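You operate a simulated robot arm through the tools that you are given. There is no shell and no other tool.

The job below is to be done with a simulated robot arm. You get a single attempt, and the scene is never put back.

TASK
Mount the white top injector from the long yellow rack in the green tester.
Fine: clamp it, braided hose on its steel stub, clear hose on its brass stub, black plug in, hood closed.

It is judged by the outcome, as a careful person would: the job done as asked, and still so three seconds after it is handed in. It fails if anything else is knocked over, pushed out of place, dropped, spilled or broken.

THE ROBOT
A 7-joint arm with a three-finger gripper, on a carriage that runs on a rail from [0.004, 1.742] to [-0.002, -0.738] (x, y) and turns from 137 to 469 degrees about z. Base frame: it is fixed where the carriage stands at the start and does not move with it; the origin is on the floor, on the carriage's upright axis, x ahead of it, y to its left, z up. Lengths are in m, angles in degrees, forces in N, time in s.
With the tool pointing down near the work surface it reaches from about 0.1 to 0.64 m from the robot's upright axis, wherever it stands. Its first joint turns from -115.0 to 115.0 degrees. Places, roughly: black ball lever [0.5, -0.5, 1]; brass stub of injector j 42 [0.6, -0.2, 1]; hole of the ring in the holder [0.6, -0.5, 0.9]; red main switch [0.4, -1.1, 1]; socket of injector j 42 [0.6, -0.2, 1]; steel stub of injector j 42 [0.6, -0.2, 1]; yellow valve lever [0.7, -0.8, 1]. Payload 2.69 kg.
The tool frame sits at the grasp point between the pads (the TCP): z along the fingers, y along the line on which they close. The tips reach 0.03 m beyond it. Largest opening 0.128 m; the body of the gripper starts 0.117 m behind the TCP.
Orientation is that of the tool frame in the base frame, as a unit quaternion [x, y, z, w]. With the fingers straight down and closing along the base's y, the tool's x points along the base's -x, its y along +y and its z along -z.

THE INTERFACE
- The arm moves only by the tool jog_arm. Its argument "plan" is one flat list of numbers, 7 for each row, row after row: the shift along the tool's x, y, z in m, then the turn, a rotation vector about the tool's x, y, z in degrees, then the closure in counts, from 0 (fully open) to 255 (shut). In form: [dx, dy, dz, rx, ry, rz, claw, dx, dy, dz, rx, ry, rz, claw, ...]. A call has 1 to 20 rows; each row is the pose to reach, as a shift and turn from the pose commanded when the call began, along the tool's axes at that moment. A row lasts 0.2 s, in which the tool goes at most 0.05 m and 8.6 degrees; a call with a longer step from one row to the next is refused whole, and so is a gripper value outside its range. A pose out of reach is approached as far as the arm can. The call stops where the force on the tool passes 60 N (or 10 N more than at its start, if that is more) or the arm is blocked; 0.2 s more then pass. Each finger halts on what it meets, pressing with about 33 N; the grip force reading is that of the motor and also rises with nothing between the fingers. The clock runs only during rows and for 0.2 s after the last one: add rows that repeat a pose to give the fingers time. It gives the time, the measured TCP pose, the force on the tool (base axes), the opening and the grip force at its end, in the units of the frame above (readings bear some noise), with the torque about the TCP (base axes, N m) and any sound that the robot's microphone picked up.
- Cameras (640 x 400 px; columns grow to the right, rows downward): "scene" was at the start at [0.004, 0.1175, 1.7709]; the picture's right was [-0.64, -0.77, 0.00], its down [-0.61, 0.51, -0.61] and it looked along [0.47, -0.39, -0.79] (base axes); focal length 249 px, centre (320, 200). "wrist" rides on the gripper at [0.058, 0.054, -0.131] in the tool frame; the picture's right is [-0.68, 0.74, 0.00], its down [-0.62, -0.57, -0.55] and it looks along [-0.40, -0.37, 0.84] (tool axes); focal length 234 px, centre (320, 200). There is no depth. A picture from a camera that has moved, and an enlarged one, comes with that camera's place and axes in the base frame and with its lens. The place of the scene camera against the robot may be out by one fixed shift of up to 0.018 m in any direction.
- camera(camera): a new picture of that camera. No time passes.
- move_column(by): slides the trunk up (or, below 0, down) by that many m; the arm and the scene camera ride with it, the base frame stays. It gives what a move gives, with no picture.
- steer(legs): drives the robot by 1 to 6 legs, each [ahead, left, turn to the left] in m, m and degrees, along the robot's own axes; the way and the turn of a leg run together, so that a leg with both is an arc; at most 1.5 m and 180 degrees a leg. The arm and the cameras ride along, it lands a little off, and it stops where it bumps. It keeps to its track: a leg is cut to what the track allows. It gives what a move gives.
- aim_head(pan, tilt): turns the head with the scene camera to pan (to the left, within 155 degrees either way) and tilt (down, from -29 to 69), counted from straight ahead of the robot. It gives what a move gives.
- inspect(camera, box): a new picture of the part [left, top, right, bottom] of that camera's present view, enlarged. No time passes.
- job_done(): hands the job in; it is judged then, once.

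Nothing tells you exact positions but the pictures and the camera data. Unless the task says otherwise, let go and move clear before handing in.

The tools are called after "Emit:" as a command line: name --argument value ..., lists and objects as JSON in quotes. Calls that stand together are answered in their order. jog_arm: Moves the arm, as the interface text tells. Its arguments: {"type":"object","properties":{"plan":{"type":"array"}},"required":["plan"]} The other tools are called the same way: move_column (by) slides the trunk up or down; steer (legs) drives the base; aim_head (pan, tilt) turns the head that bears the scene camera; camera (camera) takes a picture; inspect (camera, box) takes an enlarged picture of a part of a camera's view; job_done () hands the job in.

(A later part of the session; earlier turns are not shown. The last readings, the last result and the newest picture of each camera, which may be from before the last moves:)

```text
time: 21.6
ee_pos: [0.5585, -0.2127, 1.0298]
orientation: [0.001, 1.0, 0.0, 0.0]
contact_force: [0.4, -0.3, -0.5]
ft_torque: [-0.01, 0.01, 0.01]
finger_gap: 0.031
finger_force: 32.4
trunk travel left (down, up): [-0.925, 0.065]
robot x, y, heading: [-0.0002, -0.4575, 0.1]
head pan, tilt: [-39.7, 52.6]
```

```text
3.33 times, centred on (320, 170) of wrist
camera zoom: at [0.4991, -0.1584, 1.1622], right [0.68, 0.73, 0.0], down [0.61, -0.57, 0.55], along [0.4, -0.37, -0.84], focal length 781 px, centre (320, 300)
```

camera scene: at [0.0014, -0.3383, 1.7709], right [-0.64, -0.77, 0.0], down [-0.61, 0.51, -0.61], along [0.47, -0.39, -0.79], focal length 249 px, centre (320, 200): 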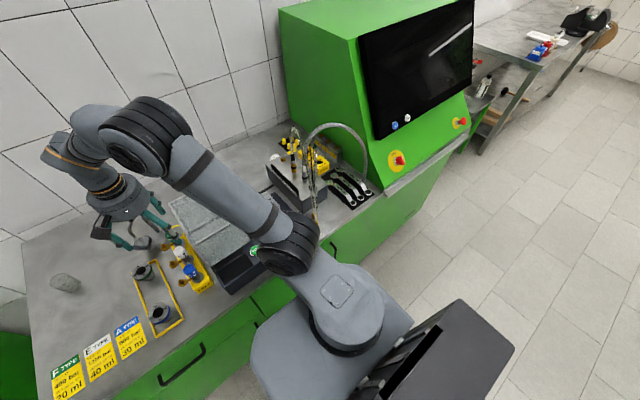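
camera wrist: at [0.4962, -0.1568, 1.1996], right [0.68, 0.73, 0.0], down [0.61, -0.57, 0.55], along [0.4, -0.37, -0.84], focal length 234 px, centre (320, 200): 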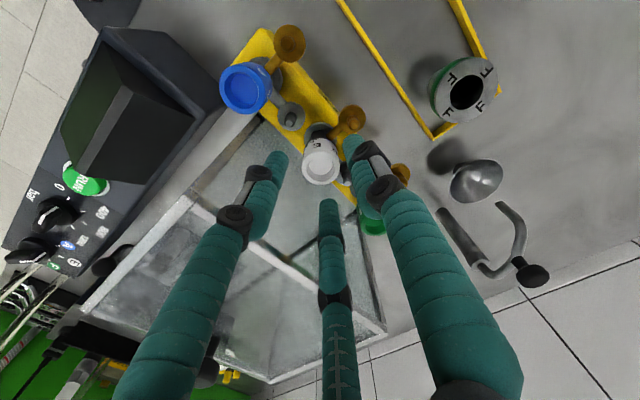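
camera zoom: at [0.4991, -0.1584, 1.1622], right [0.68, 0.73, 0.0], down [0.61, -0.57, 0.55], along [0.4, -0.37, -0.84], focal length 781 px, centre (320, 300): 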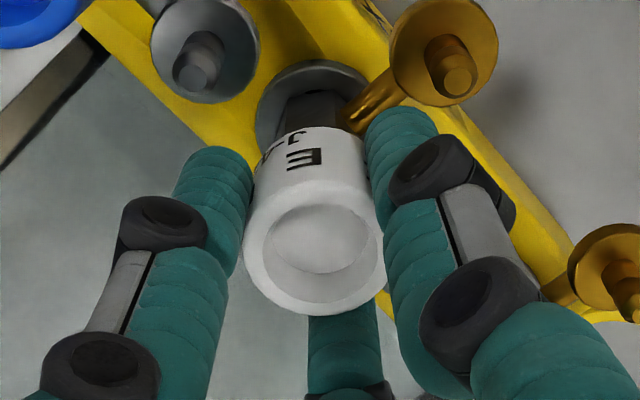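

The gap reads 0.031 m with full grip force, so the head is held. I lift slowly and check that it comes out cleanly.

Emit:
jog_arm --plan '[0, 0, -0.008, 0, 0, 0, 255, 0, 0, -0.018, 0, 0, 0, 255, 0, 0, -0.03, 0, 0, 0, 255, 0, 0, -0.045, 0, 0, 0, 255, 0, 0, -0.06, 0, 0, 0, 255, 0, 0, -0.06, 0, 0, 0, 255]'

Emit:
camera --camera "wrist"

Emit:
inspect --camera "scene" --box '[130, 180, 230, 280]'

```text
time: 22.9
ee_pos: [0.5597, -0.2137, 1.0901]
orientation: [0.001, 1.0, 0.001, 0.0]
contact_force: [0.9, 0.4, -3.2]
ft_torque: [0.0, 0.04, 0.01]
finger_gap: 0.0312
finger_force: 33.3
trunk travel left (down, up): [-0.925, 0.065]
robot x, y, heading: [0.0016, -0.4558, -0.0]
head pan, tilt: [-39.7, 52.6]
```

```text
taken
camera wrist: at [0.4997, -0.1585, 1.222], right [0.68, 0.74, 0.0], down [0.61, -0.57, 0.55], along [0.4, -0.37, -0.84], focal length 234 px, centre (320, 200)
```

wrist: 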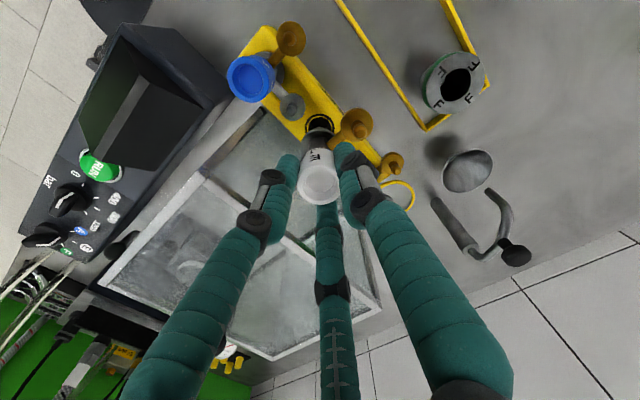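

```text
4.00 times, centred on (180, 230) of scene
camera zoom: at [0.0041, -0.3377, 1.7708], right [-0.64, -0.77, 0.0], down [-0.61, 0.51, -0.61], along [0.47, -0.39, -0.8], focal length 997 px, centre (880, 80)
```

zoom: 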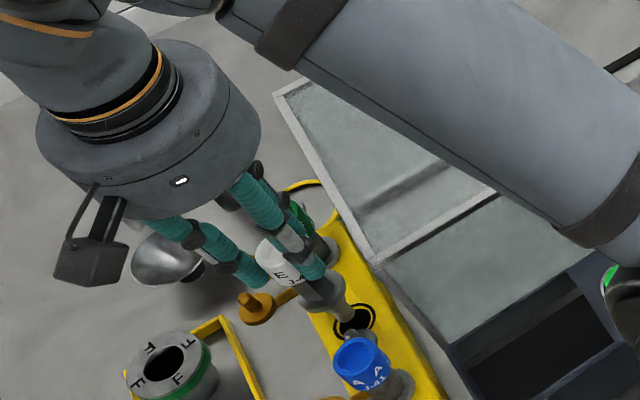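

The injector is out of the rack with its flange and nozzle visible, weighing about 0.33 kg. I raise it well above the hood and carry it over toward the holder.

Emit:
jog_arm --plan '[0, 0, -0.03, 0, 0, 0, 255, 0, 0, -0.065, 0, 0, 0, 255, 0, 0, -0.1, 0, 0, 0, 255, 0, 0, -0.135, 0, 0, 0, 255, 0, 0, -0.17, 0, 0, 0, 255, 0, 0, -0.2, 0, 0, 0, 255, 0, 0, -0.22, 0, 0, 0, 255, 0, 0, -0.22, 0, 0, 0, 255]'

Emit:
jog_arm --plan '[-0.003, -0.02, 0, 0, 0, 0, 255, -0.007, -0.055, 0, 0, 0, 0, 255, -0.012, -0.095, 0, 0, 0, 0, 255, -0.018, -0.135, 0, 0, 0, 0, 255, -0.024, -0.175, 0, 0, 0, 0, 255, -0.03, -0.215, 0, 0, 0, 0, 255, -0.036, -0.255, 0, 0, 0, 0, 255, -0.04, -0.29, 0, 0, 0, 0, 255, -0.043, -0.315, 0, 0, 0, 0, 255, -0.043, -0.327, 0, 0, 0, 0, 255, -0.043, -0.327, 0, 0, 0, 0, 255]'

Emit:
camera --camera "wrist"

Emit:
camera --camera "scene"

```text
time: 24.8
ee_pos: [0.5582, -0.2122, 1.311]
orientation: [0.001, 1.0, 0.001, 0.0]
contact_force: [1.0, 0.3, -2.8]
ft_torque: [-0.02, 0.02, 0.02]
finger_gap: 0.0312
finger_force: 33.2
trunk travel left (down, up): [-0.925, 0.065]
robot x, y, heading: [-0.0055, -0.4558, -0.1]
head pan, tilt: [-39.7, 52.6]
```

```text
time: 27.1
ee_pos: [0.6012, -0.5408, 1.3094]
orientation: [0.001, 1.0, 0.0, 0.0]
contact_force: [0.1, -0.6, -2.9]
ft_torque: [0.0, 0.02, -0.01]
finger_gap: 0.0314
finger_force: 33.6
trunk travel left (down, up): [-0.925, 0.065]
robot x, y, heading: [0.0022, -0.4516, -0.4]
head pan, tilt: [-39.7, 52.6]
```

```text
taken
camera wrist: at [0.542, -0.485, 1.4414], right [0.68, 0.74, 0.0], down [0.61, -0.57, 0.55], along [0.4, -0.37, -0.84], focal length 234 px, centre (320, 200)
```

wrist: 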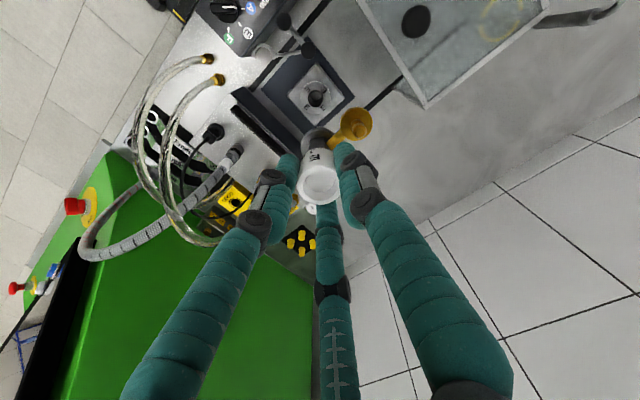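

```text
taken
camera scene: at [0.0039, -0.3377, 1.7708], right [-0.64, -0.77, 0.0], down [-0.61, 0.51, -0.61], along [0.47, -0.39, -0.8], focal length 249 px, centre (320, 200)
```

scene: 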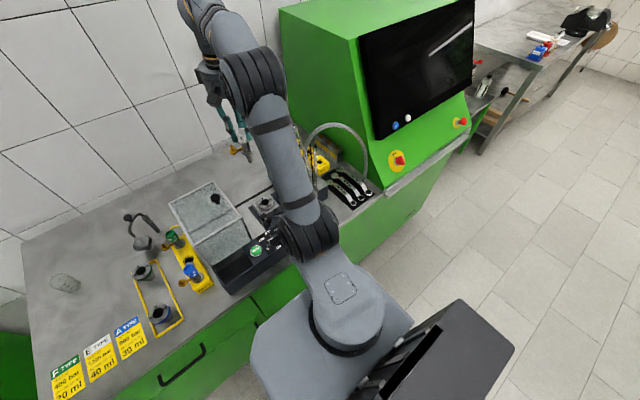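

The injector is now held high near the holder, and the ring is visible in both views. I zoom in to locate the ring hole and the clamp precisely.

Emit:
inspect --camera "wrist" --box '[260, 40, 380, 150]'

Emit:
inspect --camera "scene" --box '[235, 180, 295, 240]'

Emit:
inspect --camera "scene" --box '[190, 60, 330, 180]'

```text
3.64 times, centred on (320, 95) of wrist
camera zoom: at [0.542, -0.485, 1.4414], right [0.68, 0.74, 0.0], down [0.61, -0.57, 0.55], along [0.4, -0.37, -0.84], focal length 852 px, centre (320, 582)
```

zoom: 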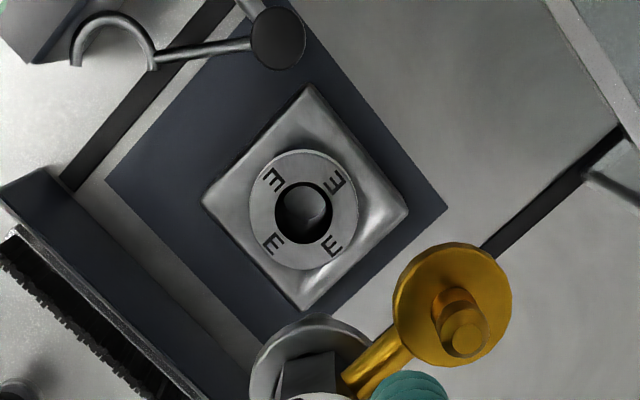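

```text
6.67 times, centred on (265, 210) of scene
camera zoom: at [0.0039, -0.3377, 1.7708], right [-0.64, -0.77, 0.0], down [-0.61, 0.51, -0.61], along [0.47, -0.39, -0.8], focal length 1662 px, centre (687, 133)
```

zoom: 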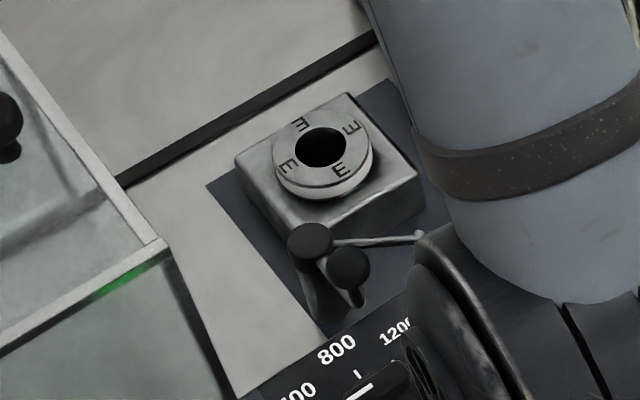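

```text
3.33 times, centred on (260, 120) of scene
camera zoom: at [0.0039, -0.3377, 1.7708], right [-0.64, -0.77, 0.0], down [-0.61, 0.51, -0.61], along [0.47, -0.39, -0.8], focal length 831 px, centre (520, 467)
```

zoom: 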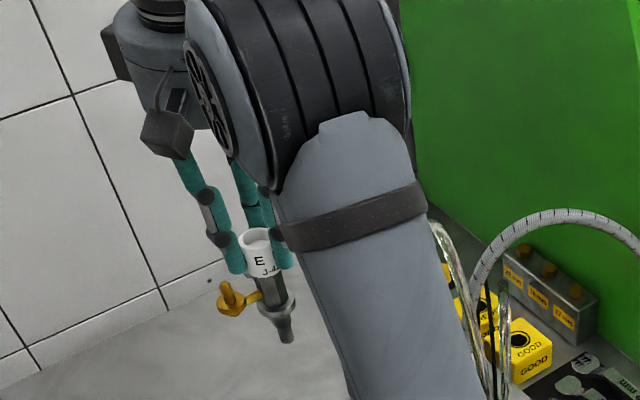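

The ring hole is at about (0.5965, -0.547) with its top near z≈0.955; the injector's flange should come to rest on it. I align above it and lower part way for a check.

Emit:
jog_arm --plan '[0.0035, -0.008, 0.0, 0, 0, 0, 255, 0.0035, -0.008, 0.03, 0, 0, 0, 255, 0.0035, -0.008, 0.065, 0, 0, 0, 255, 0.0035, -0.008, 0.1, 0, 0, 0, 255, 0.0035, -0.008, 0.125, 0, 0, 0, 255, 0.0035, -0.008, 0.14, 0, 0, 0, 255, 0.0035, -0.008, 0.14, 0, 0, 0, 255]'

Emit:
inspect --camera "wrist" --box '[220, 40, 420, 200]'

Emit:
inspect --camera "scene" --box '[215, 120, 325, 230]'

```text
time: 28.8
ee_pos: [0.5973, -0.5478, 1.1694]
orientation: [0.003, 1.0, 0.0, 0.0]
contact_force: [-0.1, -0.5, -2.9]
ft_torque: [0.0, 0.0, -0.01]
finger_gap: 0.0312
finger_force: 32.6
trunk travel left (down, up): [-0.925, 0.065]
robot x, y, heading: [-0.0009, -0.4549, -0.2]
head pan, tilt: [-39.7, 52.6]
```

```text
2.50 times, centred on (320, 120) of wrist
camera zoom: at [0.5383, -0.494, 1.3009], right [0.68, 0.73, 0.0], down [0.61, -0.57, 0.55], along [0.4, -0.37, -0.84], focal length 585 px, centre (320, 400)
```

zoom: 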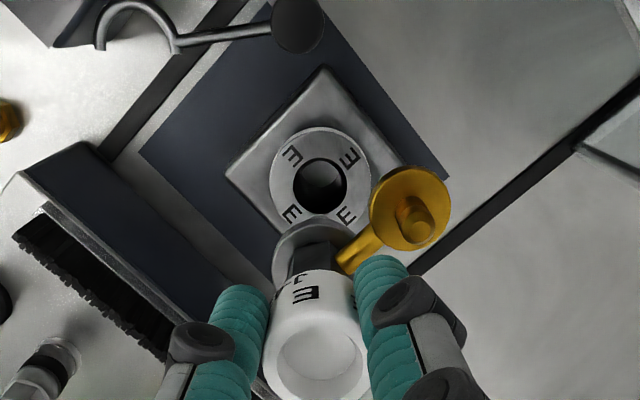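

```text
3.64 times, centred on (270, 175) of scene
camera zoom: at [0.0036, -0.338, 1.7709], right [-0.64, -0.77, 0.0], down [-0.61, 0.51, -0.61], along [0.47, -0.39, -0.8], focal length 907 px, centre (502, 291)
```

zoom: 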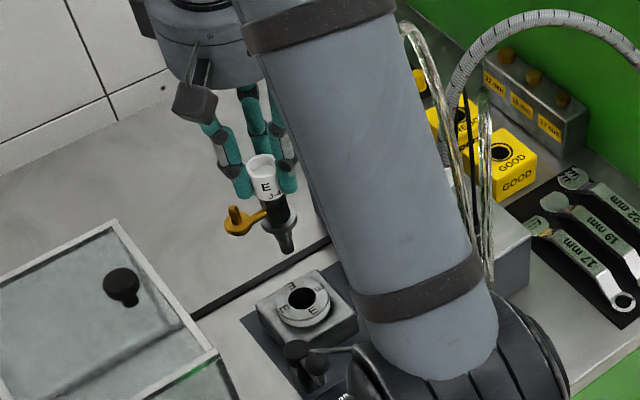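

The ring hole now works out to about (0.5975, -0.5486, 0.949), within a millimetre or two of the injector axis. I lower further to just above the ring and check again.

Emit:
jog_arm --plan '[-0.001, -0.0006, 0.02, 0, 0, 0, 255, -0.001, -0.0006, 0.045, 0, 0, 0, 255, -0.001, -0.0006, 0.065, 0, 0, 0, 255, -0.001, -0.0006, 0.072, 0, 0, 0, 255, -0.001, -0.0006, 0.072, 0, 0, 0, 255]'

Emit:
inspect --camera "wrist" --box '[220, 40, 420, 200]'

Emit:
inspect --camera "scene" --box '[230, 160, 300, 230]'

```text
time: 29.9
ee_pos: [0.5981, -0.5483, 1.098]
orientation: [0.001, 1.0, 0.0, 0.0]
contact_force: [-1.0, 0.2, -2.5]
ft_torque: [-0.04, -0.03, 0.04]
finger_gap: 0.0311
finger_force: 32.8
trunk travel left (down, up): [-0.925, 0.065]
robot x, y, heading: [-0.0017, -0.4538, -0.1]
head pan, tilt: [-39.7, 52.6]
```

```text
2.50 times, centred on (320, 120) of wrist
camera zoom: at [0.5387, -0.494, 1.2293], right [0.68, 0.73, 0.0], down [0.61, -0.57, 0.55], along [0.4, -0.37, -0.84], focal length 585 px, centre (320, 400)
```

zoom: 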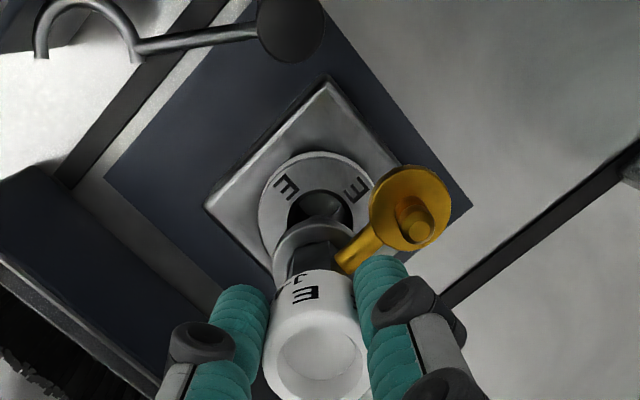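

```text
5.71 times, centred on (265, 195) of scene
camera zoom: at [0.0036, -0.338, 1.7709], right [-0.64, -0.77, 0.0], down [-0.61, 0.51, -0.61], along [0.47, -0.39, -0.8], focal length 1425 px, centre (634, 229)
```

zoom: 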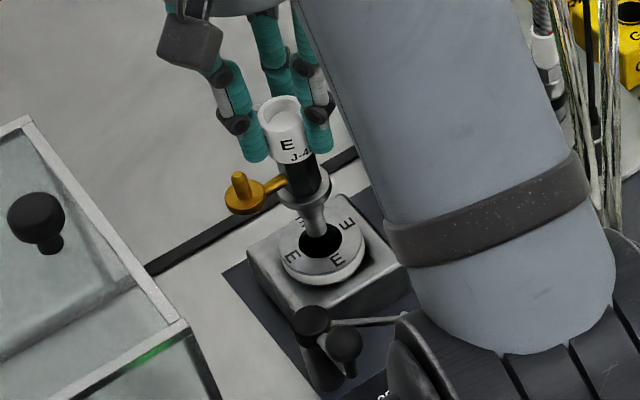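

The nozzle is centred over the hole in both views. I lower it in, slowing near the expected seat.

Emit:
jog_arm --plan '[0, 0, 0.008, 0, 0, 0, 255, 0, 0, 0.017, 0, 0, 0, 255, 0, 0, 0.026, 0, 0, 0, 255, 0, 0, 0.034, 0, 0, 0, 255, 0, 0, 0.041, 0, 0, 0, 255, 0, 0, 0.045, 0, 0, 0, 255, 0, 0, 0.045, 0, 0, 0, 255]'

Emit:
inspect --camera "wrist" --box '[220, 40, 420, 200]'

Emit:
inspect --camera "scene" --box '[240, 170, 300, 230]'

```text
time: 31.6
ee_pos: [0.5979, -0.5486, 1.0533]
orientation: [0.0, 1.0, 0.0, -0.001]
contact_force: [0.8, -0.9, -2.6]
ft_torque: [0.0, 0.02, -0.01]
finger_gap: 0.0314
finger_force: 33.2
trunk travel left (down, up): [-0.925, 0.065]
robot x, y, heading: [0.0001, -0.4567, -0.0]
head pan, tilt: [-39.7, 52.6]
```

```text
2.50 times, centred on (320, 120) of wrist
camera zoom: at [0.5393, -0.4939, 1.1849], right [0.68, 0.73, 0.0], down [0.61, -0.57, 0.55], along [0.4, -0.37, -0.84], focal length 585 px, centre (320, 400)
```

zoom: 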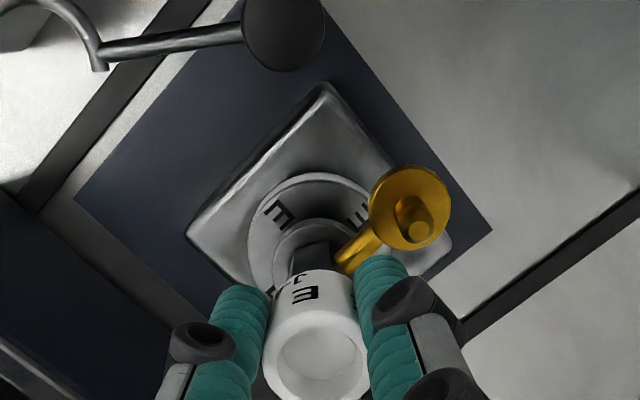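

```text
6.67 times, centred on (270, 200) of scene
camera zoom: at [0.0037, -0.338, 1.7709], right [-0.64, -0.77, 0.0], down [-0.61, 0.51, -0.61], along [0.47, -0.39, -0.8], focal length 1662 px, centre (653, 200)
```

zoom: 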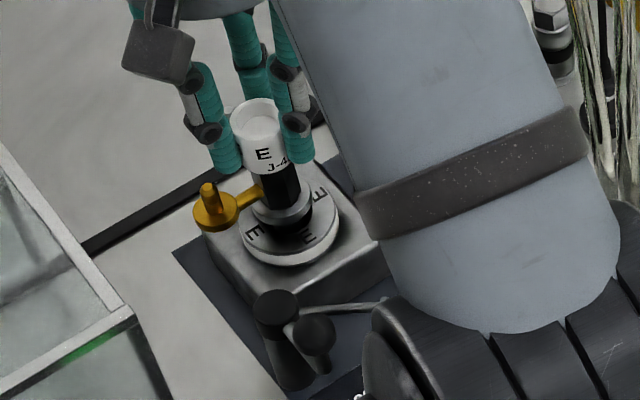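

The nozzle has entered the ring with no side force and the flange is about a centimetre above it. I continue down in small steps.

Emit:
jog_arm --plan '[0, 0, 0.003, 0, 0, 0, 255, 0, 0, 0.006, 0, 0, 0, 255, 0, 0, 0.008, 0, 0, 0, 255, 0, 0, 0.01, 0, 0, 0, 255, 0, 0, 0.01, 0, 0, 0, 255]'

Emit:
inspect --camera "scene" --box '[240, 170, 300, 230]'

Emit:
inspect --camera "wrist" --box '[220, 40, 420, 200]'

```text
time: 32.8
ee_pos: [0.5984, -0.5483, 1.0437]
orientation: [0.001, 1.0, 0.0, 0.0]
contact_force: [-0.3, 0.1, -3.0]
ft_torque: [-0.01, 0.03, -0.02]
finger_gap: 0.0312
finger_force: 33.1
trunk travel left (down, up): [-0.925, 0.065]
robot x, y, heading: [-0.0011, -0.4576, -0.2]
head pan, tilt: [-39.7, 52.6]
```

```text
6.67 times, centred on (270, 200) of scene
camera zoom: at [0.0036, -0.338, 1.7709], right [-0.64, -0.77, 0.0], down [-0.61, 0.51, -0.61], along [0.47, -0.39, -0.8], focal length 1662 px, centre (653, 200)
```

zoom: 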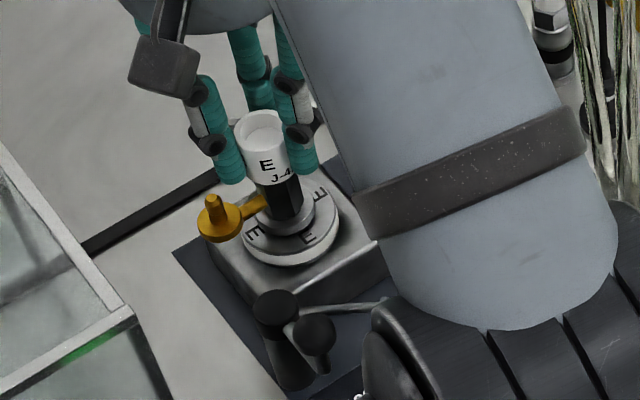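

```text
2.50 times, centred on (320, 120) of wrist
camera zoom: at [0.5392, -0.4942, 1.1747], right [0.68, 0.73, 0.0], down [0.61, -0.57, 0.55], along [0.4, -0.37, -0.84], focal length 585 px, centre (320, 400)
```

zoom: 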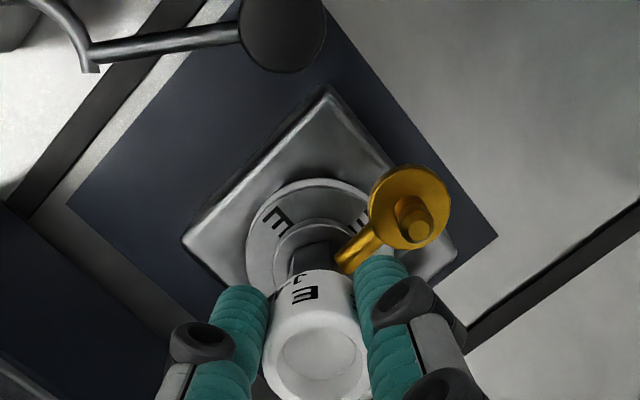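

Still no contact; the flange looks nearly on the ring. I continue down by small steps until the force shows seating.

Emit:
jog_arm --plan '[0, 0, 0.0015, 0, 0, 0, 255, 0, 0, 0.003, 0, 0, 0, 255, 0, 0, 0.0045, 0, 0, 0, 255, 0, 0, 0.0045, 0, 0, 0, 255]'

Emit:
inspect --camera "scene" --box '[250, 180, 290, 220]'

```text
time: 33.8
ee_pos: [0.5979, -0.5487, 1.0404]
orientation: [0.001, 1.0, 0.001, 0.001]
contact_force: [-1.2, 0.7, 5.4]
ft_torque: [0.14, 0.16, -0.04]
finger_gap: 0.0309
finger_force: 33.0
trunk travel left (down, up): [-0.925, 0.065]
robot x, y, heading: [-0.0015, -0.4574, -0.1]
head pan, tilt: [-39.7, 52.6]
```

```text
10.00 times, centred on (270, 200) of scene
camera zoom: at [0.0023, -0.3378, 1.771], right [-0.64, -0.77, 0.0], down [-0.61, 0.51, -0.61], along [0.47, -0.39, -0.79], focal length 2493 px, centre (820, 200)
```

zoom: 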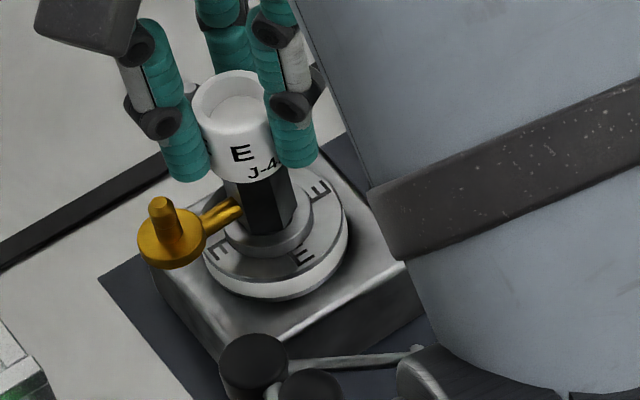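

The vertical force rose by about 8 N, so the flange is seated on the ring. I release the head gently and rise a little to check that it stands straight.

Emit:
jog_arm --plan '[0, 0, 0, 0, 0, 0, 230, 0, 0, 0, 0, 0, 0, 180, 0, 0, 0, 0, 0, 0, 160, 0, 0, 0, 0, 0, 0, 160, 0, 0, -0.01, 0, 0, 0, 160, 0, 0, -0.03, 0, 0, 0, 160, 0, 0, -0.06, 0, 0, 0, 160, 0, 0, -0.1, 0, 0, 0, 160, 0, 0, -0.1, 0, 0, 0, 160]'

Emit:
camera --camera "wrist"

Emit:
inspect --camera "scene" --box '[240, 170, 300, 230]'

Emit:
inspect --camera "wrist" --box '[220, 40, 420, 200]'

```text
time: 35.8
ee_pos: [0.5976, -0.547, 1.1384]
orientation: [0.001, 1.0, 0.0, 0.001]
contact_force: [0.8, -0.3, -0.2]
ft_torque: [0.0, -0.02, -0.03]
finger_gap: 0.048
finger_force: 0.1
trunk travel left (down, up): [-0.925, 0.065]
robot x, y, heading: [0.0014, -0.456, -0.1]
head pan, tilt: [-39.7, 52.6]
```

```text
taken
camera wrist: at [0.5387, -0.4933, 1.2717], right [0.68, 0.73, 0.0], down [0.61, -0.57, 0.55], along [0.4, -0.37, -0.84], focal length 234 px, centre (320, 200)
```

wrist: 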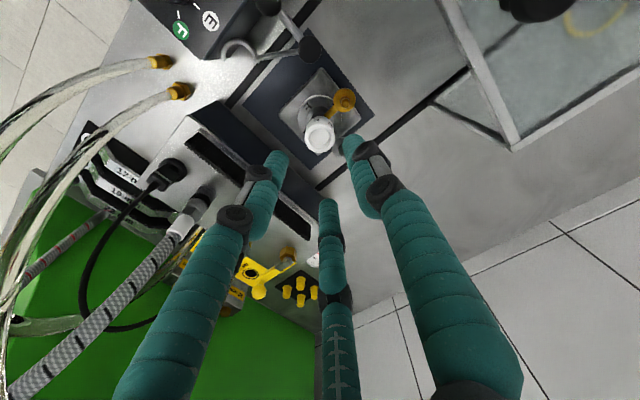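

```text
6.67 times, centred on (270, 200) of scene
camera zoom: at [0.0044, -0.3381, 1.7708], right [-0.64, -0.77, 0.0], down [-0.61, 0.51, -0.61], along [0.47, -0.39, -0.8], focal length 1662 px, centre (653, 200)
```

zoom: 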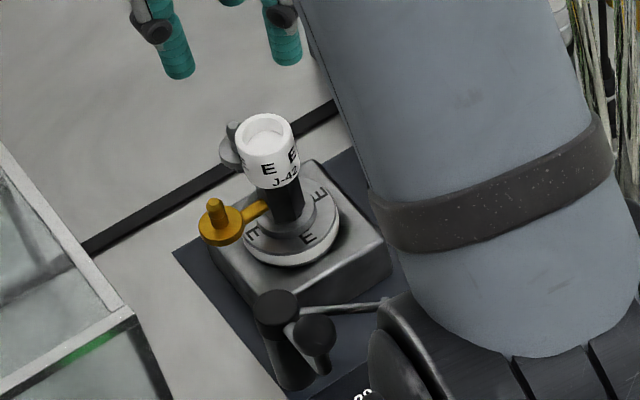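

```text
2.50 times, centred on (320, 120) of wrist
camera zoom: at [0.5387, -0.4933, 1.2717], right [0.68, 0.73, 0.0], down [0.61, -0.57, 0.55], along [0.4, -0.37, -0.84], focal length 585 px, centre (320, 400)
```

zoom: 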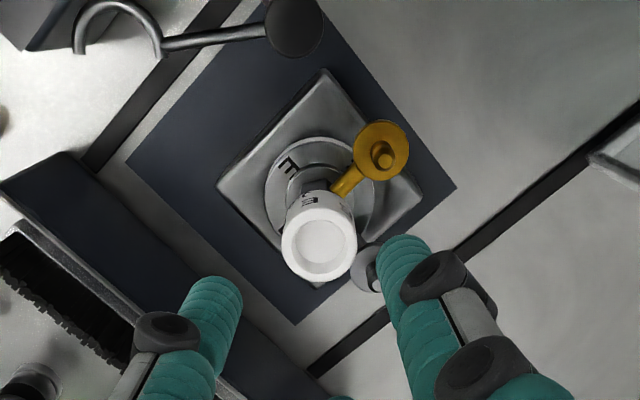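

The injector stands upright in the E ring. The clamp post is near (0.529, -0.503) and its ball near (0.480, -0.502, 1.006); swinging it about 92° counter-clockwise brings the fork round the injector. I move over the ball to check its position.

Emit:
jog_arm --plan '[0.03, 0.011, 0.01, 0, 0, 0, 160, 0.06, 0.023, 0.02, 0, 0, 0, 160, 0.09, 0.034, 0.035, 0, 0, 0, 160, 0.1167, 0.0448, 0.05, 0, 0, 0, 160, 0.1167, 0.0448, 0.05, 0, 0, 0, 160]'

Emit:
inspect --camera "wrist" --box '[220, 60, 420, 220]'

Emit:
camera --camera "scene"

Emit:
inspect --camera "scene" --box '[230, 170, 310, 250]'

```text
time: 37.0
ee_pos: [0.4816, -0.5042, 1.0884]
orientation: [0.002, 1.0, 0.0, 0.001]
contact_force: [-0.3, 0.4, 0.1]
ft_torque: [0.02, -0.02, 0.03]
finger_gap: 0.0478
finger_force: 0.1
trunk travel left (down, up): [-0.925, 0.065]
robot x, y, heading: [-0.0004, -0.4561, -0.0]
head pan, tilt: [-39.7, 52.6]
```

```text
2.50 times, centred on (320, 140) of wrist
camera zoom: at [0.4229, -0.4494, 1.2206], right [0.68, 0.73, 0.0], down [0.61, -0.57, 0.55], along [0.4, -0.37, -0.84], focal length 585 px, centre (320, 350)
```

zoom: 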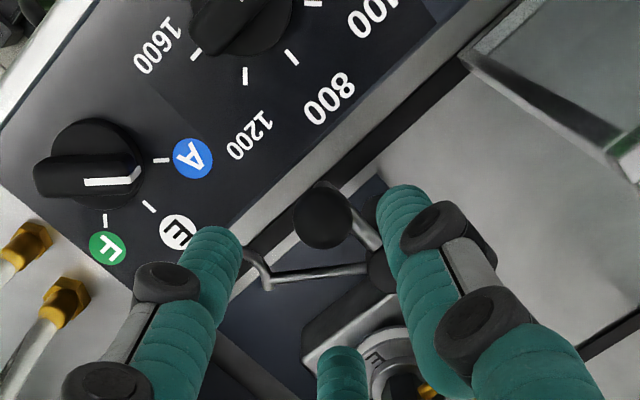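

```text
taken
camera scene: at [0.0036, -0.3386, 1.7709], right [-0.64, -0.77, 0.0], down [-0.61, 0.51, -0.61], along [0.47, -0.39, -0.8], focal length 249 px, centre (320, 200)
```

scene: 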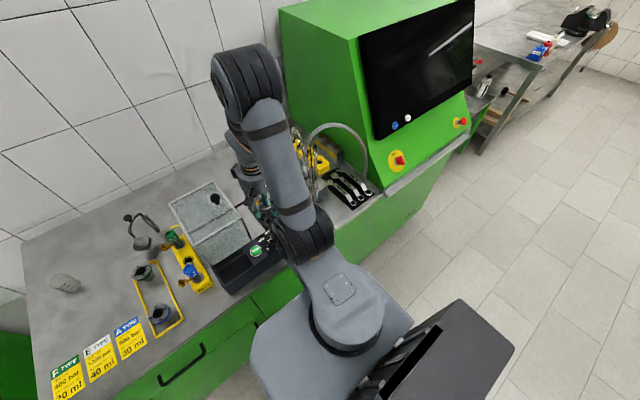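

```text
5.00 times, centred on (270, 210) of scene
camera zoom: at [0.0036, -0.3386, 1.7709], right [-0.64, -0.77, 0.0], down [-0.61, 0.51, -0.61], along [0.47, -0.39, -0.8], focal length 1247 px, centre (570, 150)
```

zoom: 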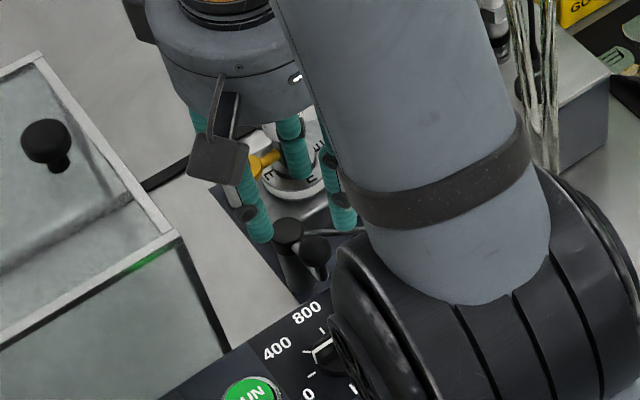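

The ball is directly below the tool at about (0.481, -0.502). I lower and grip it.

Emit:
jog_arm --plan '[0, 0.0012, 0.03, 0, 0, 0, 160, 0, 0.0012, 0.06, 0, 0, 0, 160, 0, 0.0012, 0.0775, 0, 0, 0, 160, 0, 0.0012, 0.0775, 0, 0, 0, 160, 0, 0.0012, 0.0775, 0, 0, 0, 220, 0, 0.0012, 0.0775, 0, 0, 0, 255, 0, 0.0012, 0.0775, 0, 0, 0, 255, 0, 0.0012, 0.0775, 0, 0, 0, 255, 0, 0.0012, 0.0775, 0, 0, 0, 255]'

Emit:
inspect --camera "wrist" --box '[220, 80, 420, 240]'

```text
time: 39.0
ee_pos: [0.4841, -0.5046, 1.014]
orientation: [0.001, 1.0, 0.0, 0.004]
contact_force: [2.4, -5.3, 16.6]
ft_torque: [-0.05, -0.42, -0.01]
finger_gap: 0.021
finger_force: 41.2
trunk travel left (down, up): [-0.925, 0.065]
robot x, y, heading: [-0.0017, -0.4563, -0.2]
head pan, tilt: [-39.7, 52.6]
```

```text
2.50 times, centred on (320, 160) of wrist
camera zoom: at [0.424, -0.4496, 1.1453], right [0.68, 0.74, 0.0], down [0.61, -0.57, 0.55], along [0.41, -0.37, -0.83], focal length 585 px, centre (320, 300)
```

zoom: 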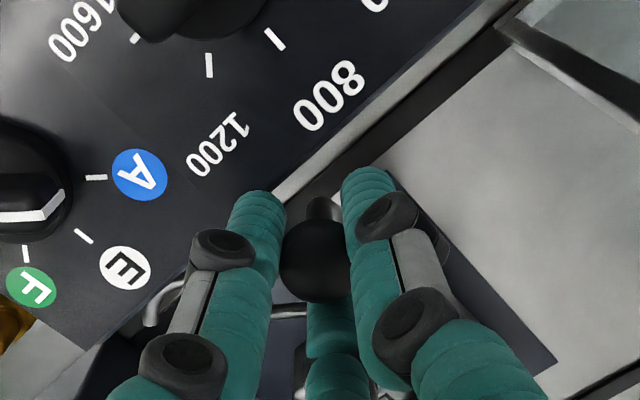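

The ball is between the fingers but there's an unexpected 17 N upward force. I open the fingers to find out whether it comes from the grip or from a fingertip resting on something.

Emit:
jog_arm --plan '[0, 0, 0, 0, 0, 0, 200, 0, 0, 0, 0, 0, 0, 165, 0, 0, 0, 0, 0, 0, 165, 0, 0, 0, 0, 0, 0, 165]'

Emit:
inspect --camera "wrist" --box '[220, 80, 420, 240]'

Emit:
inspect --camera "scene" --box '[250, 190, 300, 240]'

```text
time: 40.0
ee_pos: [0.4815, -0.5023, 1.0121]
orientation: [0.001, 1.0, 0.0, -0.001]
contact_force: [0.4, -2.3, 5.1]
ft_torque: [-0.1, 0.09, 0.04]
finger_gap: 0.0493
finger_force: 0.3
trunk travel left (down, up): [-0.925, 0.065]
robot x, y, heading: [-0.0019, -0.4575, -0.3]
head pan, tilt: [-39.7, 52.6]
```

```text
2.50 times, centred on (320, 160) of wrist
camera zoom: at [0.4233, -0.4487, 1.1447], right [0.68, 0.73, 0.0], down [0.62, -0.57, 0.55], along [0.4, -0.37, -0.84], focal length 585 px, centre (320, 300)
```

zoom: 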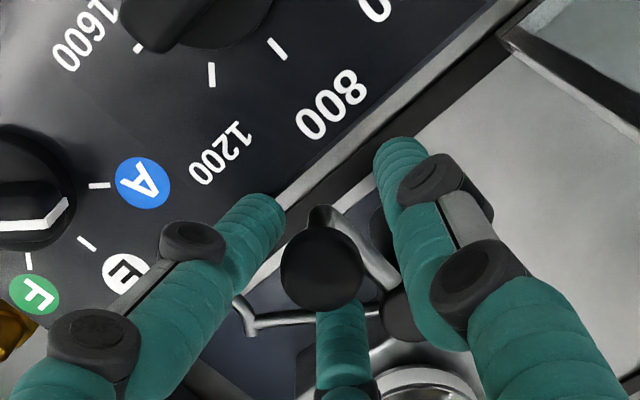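

```text
8.00 times, centred on (275, 215) of scene
camera zoom: at [0.0029, -0.3383, 1.7708], right [-0.64, -0.77, 0.0], down [-0.61, 0.51, -0.61], along [0.47, -0.39, -0.79], focal length 1994 px, centre (680, 80)
```

zoom: 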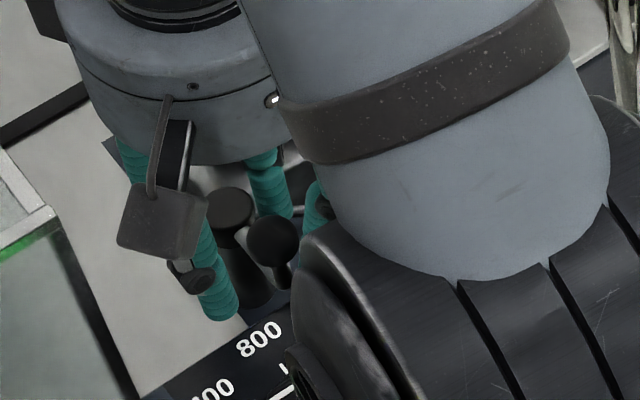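

With the fingers open there's still about 5 N upward, so a fingertip is lightly touching the panel edge. I raise 6 mm and grip the ball again.

Emit:
jog_arm --plan '[0, 0, -0.003, 0, 0, 0, 165, 0, 0, -0.006, 0, 0, 0, 165, 0, 0, -0.006, 0, 0, 0, 165]'

Emit:
jog_arm --plan '[0, 0, 0, 0, 0, 0, 200, 0, 0, 0, 0, 0, 0, 230, 0, 0, 0, 0, 0, 0, 255, 0, 0, 0, 0, 0, 0, 255, 0, 0, 0, 0, 0, 0, 255]'

Emit:
inspect --camera "wrist" --box '[220, 80, 420, 240]'

```text
time: 40.8
ee_pos: [0.4819, -0.5022, 1.0185]
orientation: [0.0, 1.0, -0.001, 0.0]
contact_force: [-0.8, -0.3, 0.2]
ft_torque: [0.01, -0.02, -0.01]
finger_gap: 0.045
finger_force: 0.1
trunk travel left (down, up): [-0.925, 0.065]
robot x, y, heading: [-0.0006, -0.4542, 0.1]
head pan, tilt: [-39.7, 52.6]
```

```text
time: 42.0
ee_pos: [0.484, -0.5043, 1.0189]
orientation: [0.001, 1.0, 0.0, 0.0]
contact_force: [6.8, -5.1, 2.0]
ft_torque: [-0.25, -0.28, 0.0]
finger_gap: 0.0215
finger_force: 43.6
trunk travel left (down, up): [-0.925, 0.065]
robot x, y, heading: [-0.0014, -0.4571, 0.1]
head pan, tilt: [-39.7, 52.6]
```

```text
2.50 times, centred on (320, 160) of wrist
camera zoom: at [0.4246, -0.4495, 1.1497], right [0.68, 0.73, 0.0], down [0.61, -0.57, 0.55], along [0.41, -0.37, -0.84], focal length 585 px, centre (320, 300)
```

zoom: 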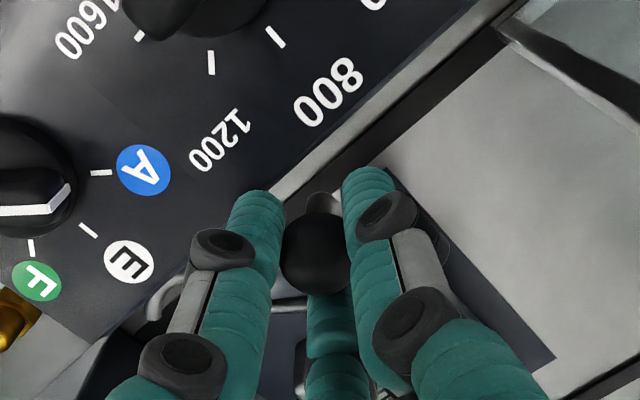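

The ball is held now with only light lateral force. I swing it along its arc about the post, first roughly 45°, and check that the fork follows.

Emit:
jog_arm --plan '[-0.0012, -0.0045, 0, 0, 0, 0, 255, -0.0017, -0.0085, 0, 0, 0, 0, 255, -0.0028, -0.0144, 0, 0, 0, 0, 255, -0.0047, -0.0202, 0, 0, 0, 0, 255, -0.0073, -0.0255, 0, 0, 0, 0, 255, -0.0106, -0.0303, 0, 0, 0, 0, 255, -0.0145, -0.0346, 0, 0, 0, 0, 255, -0.0145, -0.0346, 0, 0, 0, 0, 255]'

Emit:
camera --camera "wrist"

Emit:
inspect --camera "scene" --box '[240, 180, 310, 250]'

```text
time: 43.8
ee_pos: [0.4967, -0.5368, 1.0179]
orientation: [0.001, 1.0, 0.001, -0.001]
contact_force: [-1.5, 7.9, -7.0]
ft_torque: [0.08, 0.33, 0.29]
finger_gap: 0.0215
finger_force: 44.5
trunk travel left (down, up): [-0.925, 0.065]
robot x, y, heading: [-0.0026, -0.4534, -0.3]
head pan, tilt: [-39.7, 52.6]
```

```text
taken
camera wrist: at [0.4371, -0.4818, 1.1492], right [0.68, 0.73, 0.0], down [0.61, -0.57, 0.55], along [0.4, -0.37, -0.84], focal length 234 px, centre (320, 200)
```

wrist: 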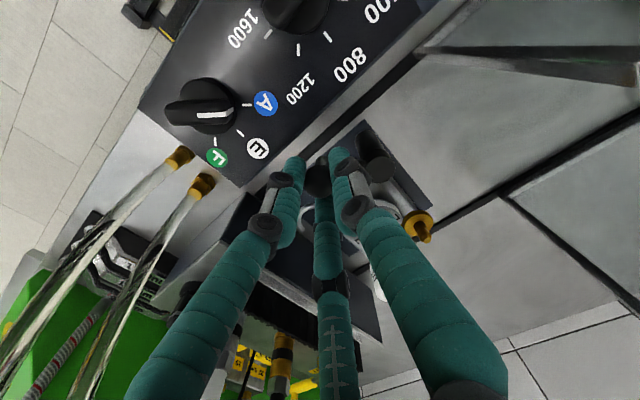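

```text
5.71 times, centred on (275, 215) of scene
camera zoom: at [0.004, -0.3365, 1.7707], right [-0.64, -0.77, 0.0], down [-0.61, 0.51, -0.61], along [0.47, -0.39, -0.79], focal length 1425 px, centre (577, 114)
```

zoom: 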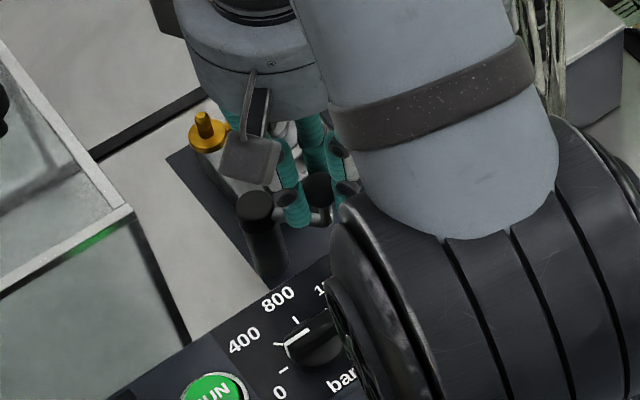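

The lever is moving with the gripper and the forces are modest. I look closer at the fork before continuing.

Emit:
inspect --camera "wrist" --box '[250, 100, 450, 320]'

```text
1.82 times, centred on (350, 210) of wrist
camera zoom: at [0.4371, -0.4818, 1.1492], right [0.68, 0.73, 0.0], down [0.61, -0.57, 0.55], along [0.4, -0.37, -0.84], focal length 426 px, centre (266, 182)
```

zoom: 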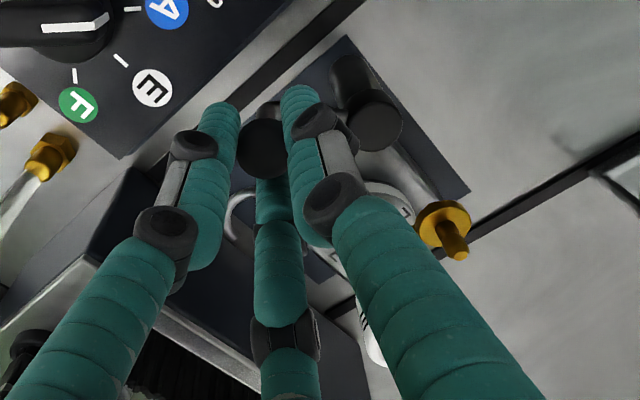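

The fork is swinging toward the injector. I continue the arc to near the end.

Emit:
jog_arm --plan '[-0.0027, -0.0028, 0, 0, 0, 0, 255, -0.0072, -0.0062, 0, 0, 0, 0, 255, -0.0121, -0.0091, 0, 0, 0, 0, 255, -0.0173, -0.0114, 0, 0, 0, 0, 255, -0.0227, -0.013, 0, 0, 0, 0, 255, -0.0255, -0.0135, 0, 0, 0, 0, 255, -0.0255, -0.0135, 0, 0, 0, 0, 255]'

Emit:
inspect --camera "wrist" --box '[250, 100, 450, 320]'

Emit:
inspect --camera "scene" --box '[240, 180, 310, 250]'

```text
time: 45.4
ee_pos: [0.5204, -0.5527, 1.0175]
orientation: [0.001, 1.0, 0.0, 0.001]
contact_force: [-9.1, -8.7, 0.9]
ft_torque: [-0.43, 0.32, 0.28]
finger_gap: 0.0213
finger_force: 45.0
trunk travel left (down, up): [-0.925, 0.065]
robot x, y, heading: [0.0, -0.4561, -0.1]
head pan, tilt: [-39.7, 52.6]
```

```text
1.82 times, centred on (350, 210) of wrist
camera zoom: at [0.4617, -0.4981, 1.1495], right [0.68, 0.73, 0.0], down [0.61, -0.57, 0.55], along [0.41, -0.37, -0.84], focal length 426 px, centre (266, 182)
```

zoom: 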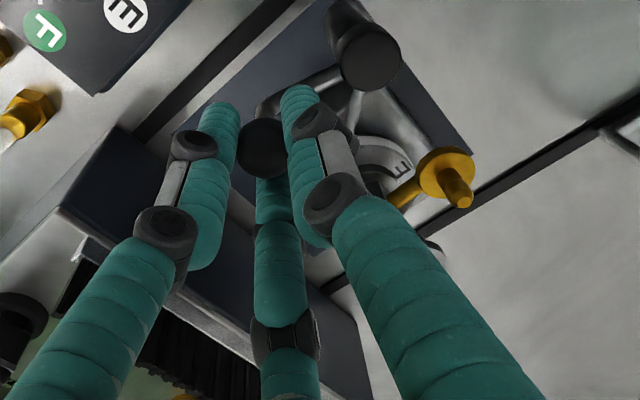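

```text
5.71 times, centred on (275, 215) of scene
camera zoom: at [0.0012, -0.3399, 1.771], right [-0.64, -0.77, 0.0], down [-0.61, 0.51, -0.61], along [0.47, -0.39, -0.79], focal length 1425 px, centre (577, 114)
```

zoom: 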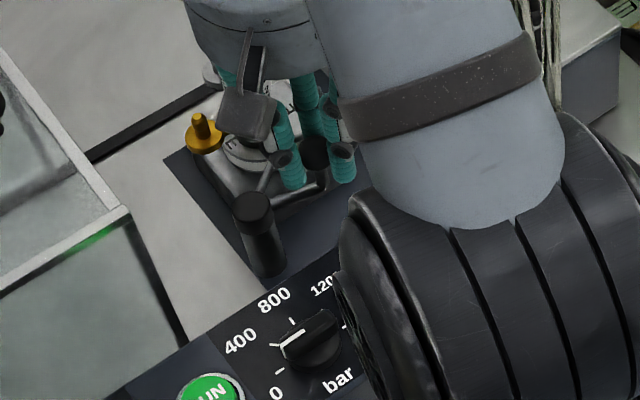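

The fork arm is now reaching the injector's neck. I push on through the last few degrees, watching the force.

Emit:
jog_arm --plan '[-0.0028, -0.0004, 0, 0, 0, 0, 255, -0.0061, -0.0006, 0, 0, 0, 0, 255, -0.0093, -0.0006, 0, 0, 0, 0, 255, -0.0093, -0.0006, 0, 0, 0, 0, 255]'

Emit:
inspect --camera "wrist" --box '[250, 100, 450, 320]'

Emit:
inspect --camera "scene" --box '[250, 185, 300, 235]'

```text
time: 46.4
ee_pos: [0.5317, -0.5539, 1.0186]
orientation: [0.001, 1.0, 0.001, 0.002]
contact_force: [-4.4, -14.2, -5.4]
ft_torque: [-0.42, -0.11, 0.27]
finger_gap: 0.0213
finger_force: 45.3
trunk travel left (down, up): [-0.925, 0.065]
robot x, y, heading: [-0.0024, -0.4552, -0.4]
head pan, tilt: [-39.7, 52.6]
```

```text
1.82 times, centred on (350, 210) of wrist
camera zoom: at [0.4728, -0.4999, 1.1495], right [0.68, 0.73, 0.0], down [0.61, -0.57, 0.55], along [0.41, -0.37, -0.84], focal length 426 px, centre (266, 182)
```

zoom: 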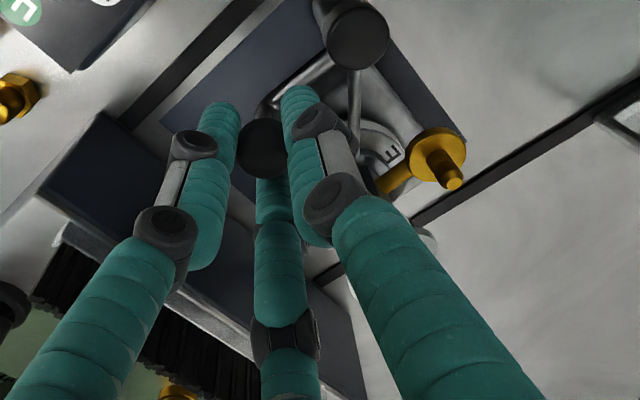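

```text
8.00 times, centred on (275, 210) of scene
camera zoom: at [0.0031, -0.3414, 1.7711], right [-0.64, -0.77, 0.0], down [-0.61, 0.51, -0.61], along [0.47, -0.39, -0.8], focal length 1994 px, centre (680, 120)
```

zoom: 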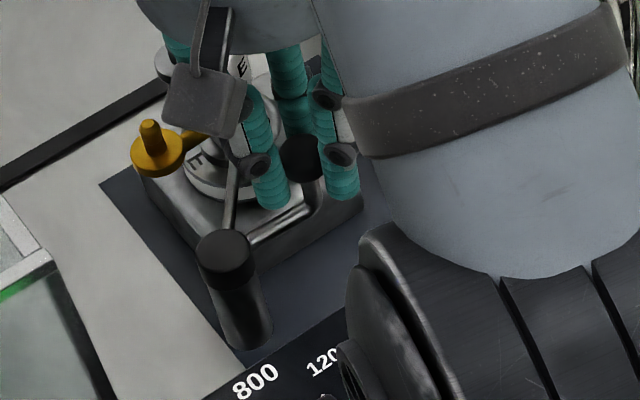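

The lever has swung about 92° and there is little tangential resistance yet. I nudge a few degrees further to see if there's an end stop.

Emit:
jog_arm --plan '[-0.0018, -0.0023, 0, 0, 0, 0, 255, -0.0036, -0.0023, 0, 0, 0, 0, 255, -0.0036, -0.0023, 0, 0, 0, 0, 255]'

Emit:
inspect --camera "wrist" --box '[250, 100, 450, 320]'

```text
time: 47.1
ee_pos: [0.534, -0.5554, 1.0177]
orientation: [0.001, 1.0, 0.001, -0.001]
contact_force: [-6.7, -8.7, -6.1]
ft_torque: [0.08, 0.35, 0.33]
finger_gap: 0.0215
finger_force: 44.8
trunk travel left (down, up): [-0.925, 0.065]
robot x, y, heading: [0.0, -0.4531, -0.3]
head pan, tilt: [-39.7, 52.6]
```

```text
1.82 times, centred on (350, 210) of wrist
camera zoom: at [0.4748, -0.5, 1.1499], right [0.68, 0.73, 0.0], down [0.61, -0.57, 0.55], along [0.4, -0.37, -0.84], focal length 426 px, centre (266, 182)
```

zoom: 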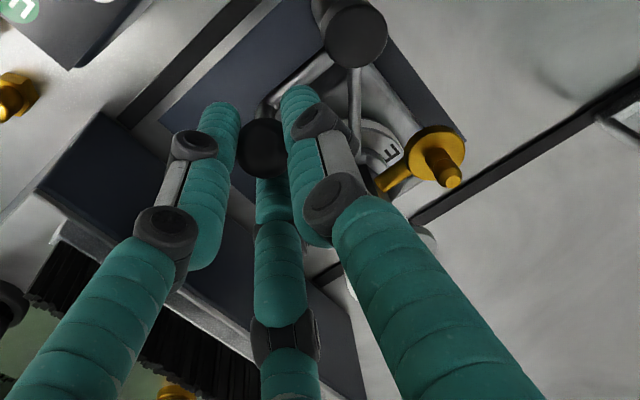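

The lever has moved slightly further. I release the ball, lift clear and look at the clamp.

Emit:
jog_arm --plan '[0, 0, 0, 0, 0, 0, 220, 0, 0, 0, 0, 0, 0, 180, 0, 0, 0, 0, 0, 0, 170, 0, 0, -0.015, 0, 0, 0, 170, 0, 0, -0.05, 0, 0, 0, 170, 0.0, 0.0, -0.09, 0, 0, 0, 170, 0.03, 0.0, -0.12, 0, 0, 0, 170, 0.03, 0.0, -0.12, 0, 0, 0, 170]'

Emit:
camera --camera "wrist"

Emit:
inspect --camera "wrist" --box '[220, 60, 420, 240]'

Emit:
inspect --camera "scene" --box '[240, 180, 300, 240]'

```text
time: 49.0
ee_pos: [0.5086, -0.5537, 1.1366]
orientation: [0.001, 1.0, 0.0, -0.001]
contact_force: [1.3, -0.3, 1.0]
ft_torque: [-0.03, 0.07, -0.01]
finger_gap: 0.0424
finger_force: 0.1
trunk travel left (down, up): [-0.925, 0.065]
robot x, y, heading: [-0.0026, -0.456, -0.2]
head pan, tilt: [-39.7, 52.6]
```

```text
taken
camera wrist: at [0.4488, -0.4993, 1.269], right [0.68, 0.74, 0.0], down [0.62, -0.57, 0.55], along [0.4, -0.37, -0.84], focal length 234 px, centre (320, 200)
```

wrist: 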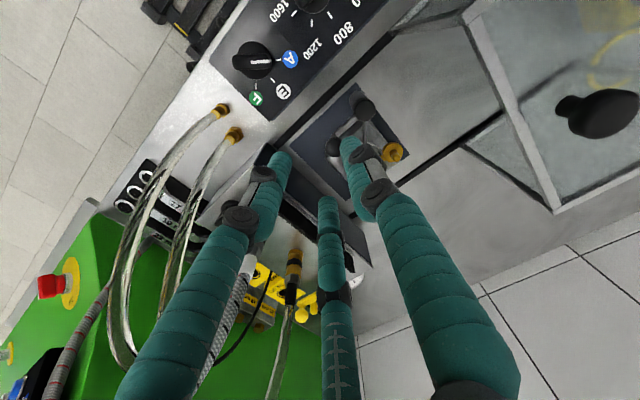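

```text
2.22 times, centred on (320, 150) of wrist
camera zoom: at [0.4488, -0.4993, 1.269], right [0.68, 0.74, 0.0], down [0.62, -0.57, 0.55], along [0.4, -0.37, -0.84], focal length 520 px, centre (320, 311)
```

zoom: 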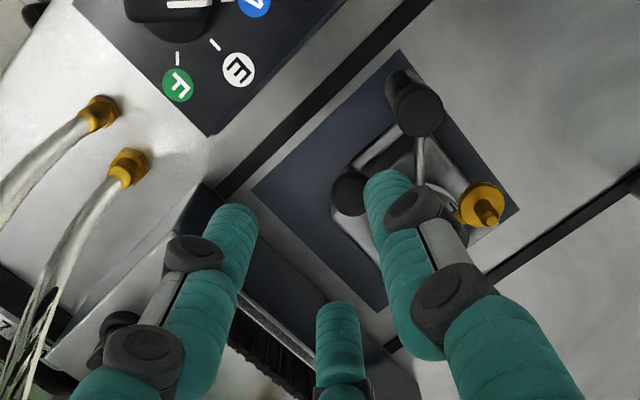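

```text
6.67 times, centred on (270, 210) of scene
camera zoom: at [0.0057, -0.3379, 1.7708], right [-0.64, -0.77, 0.0], down [-0.61, 0.51, -0.61], along [0.46, -0.39, -0.8], focal length 1662 px, centre (653, 133)
```

zoom: 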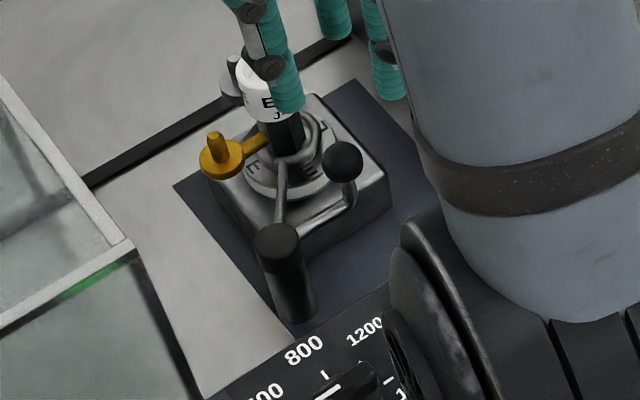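

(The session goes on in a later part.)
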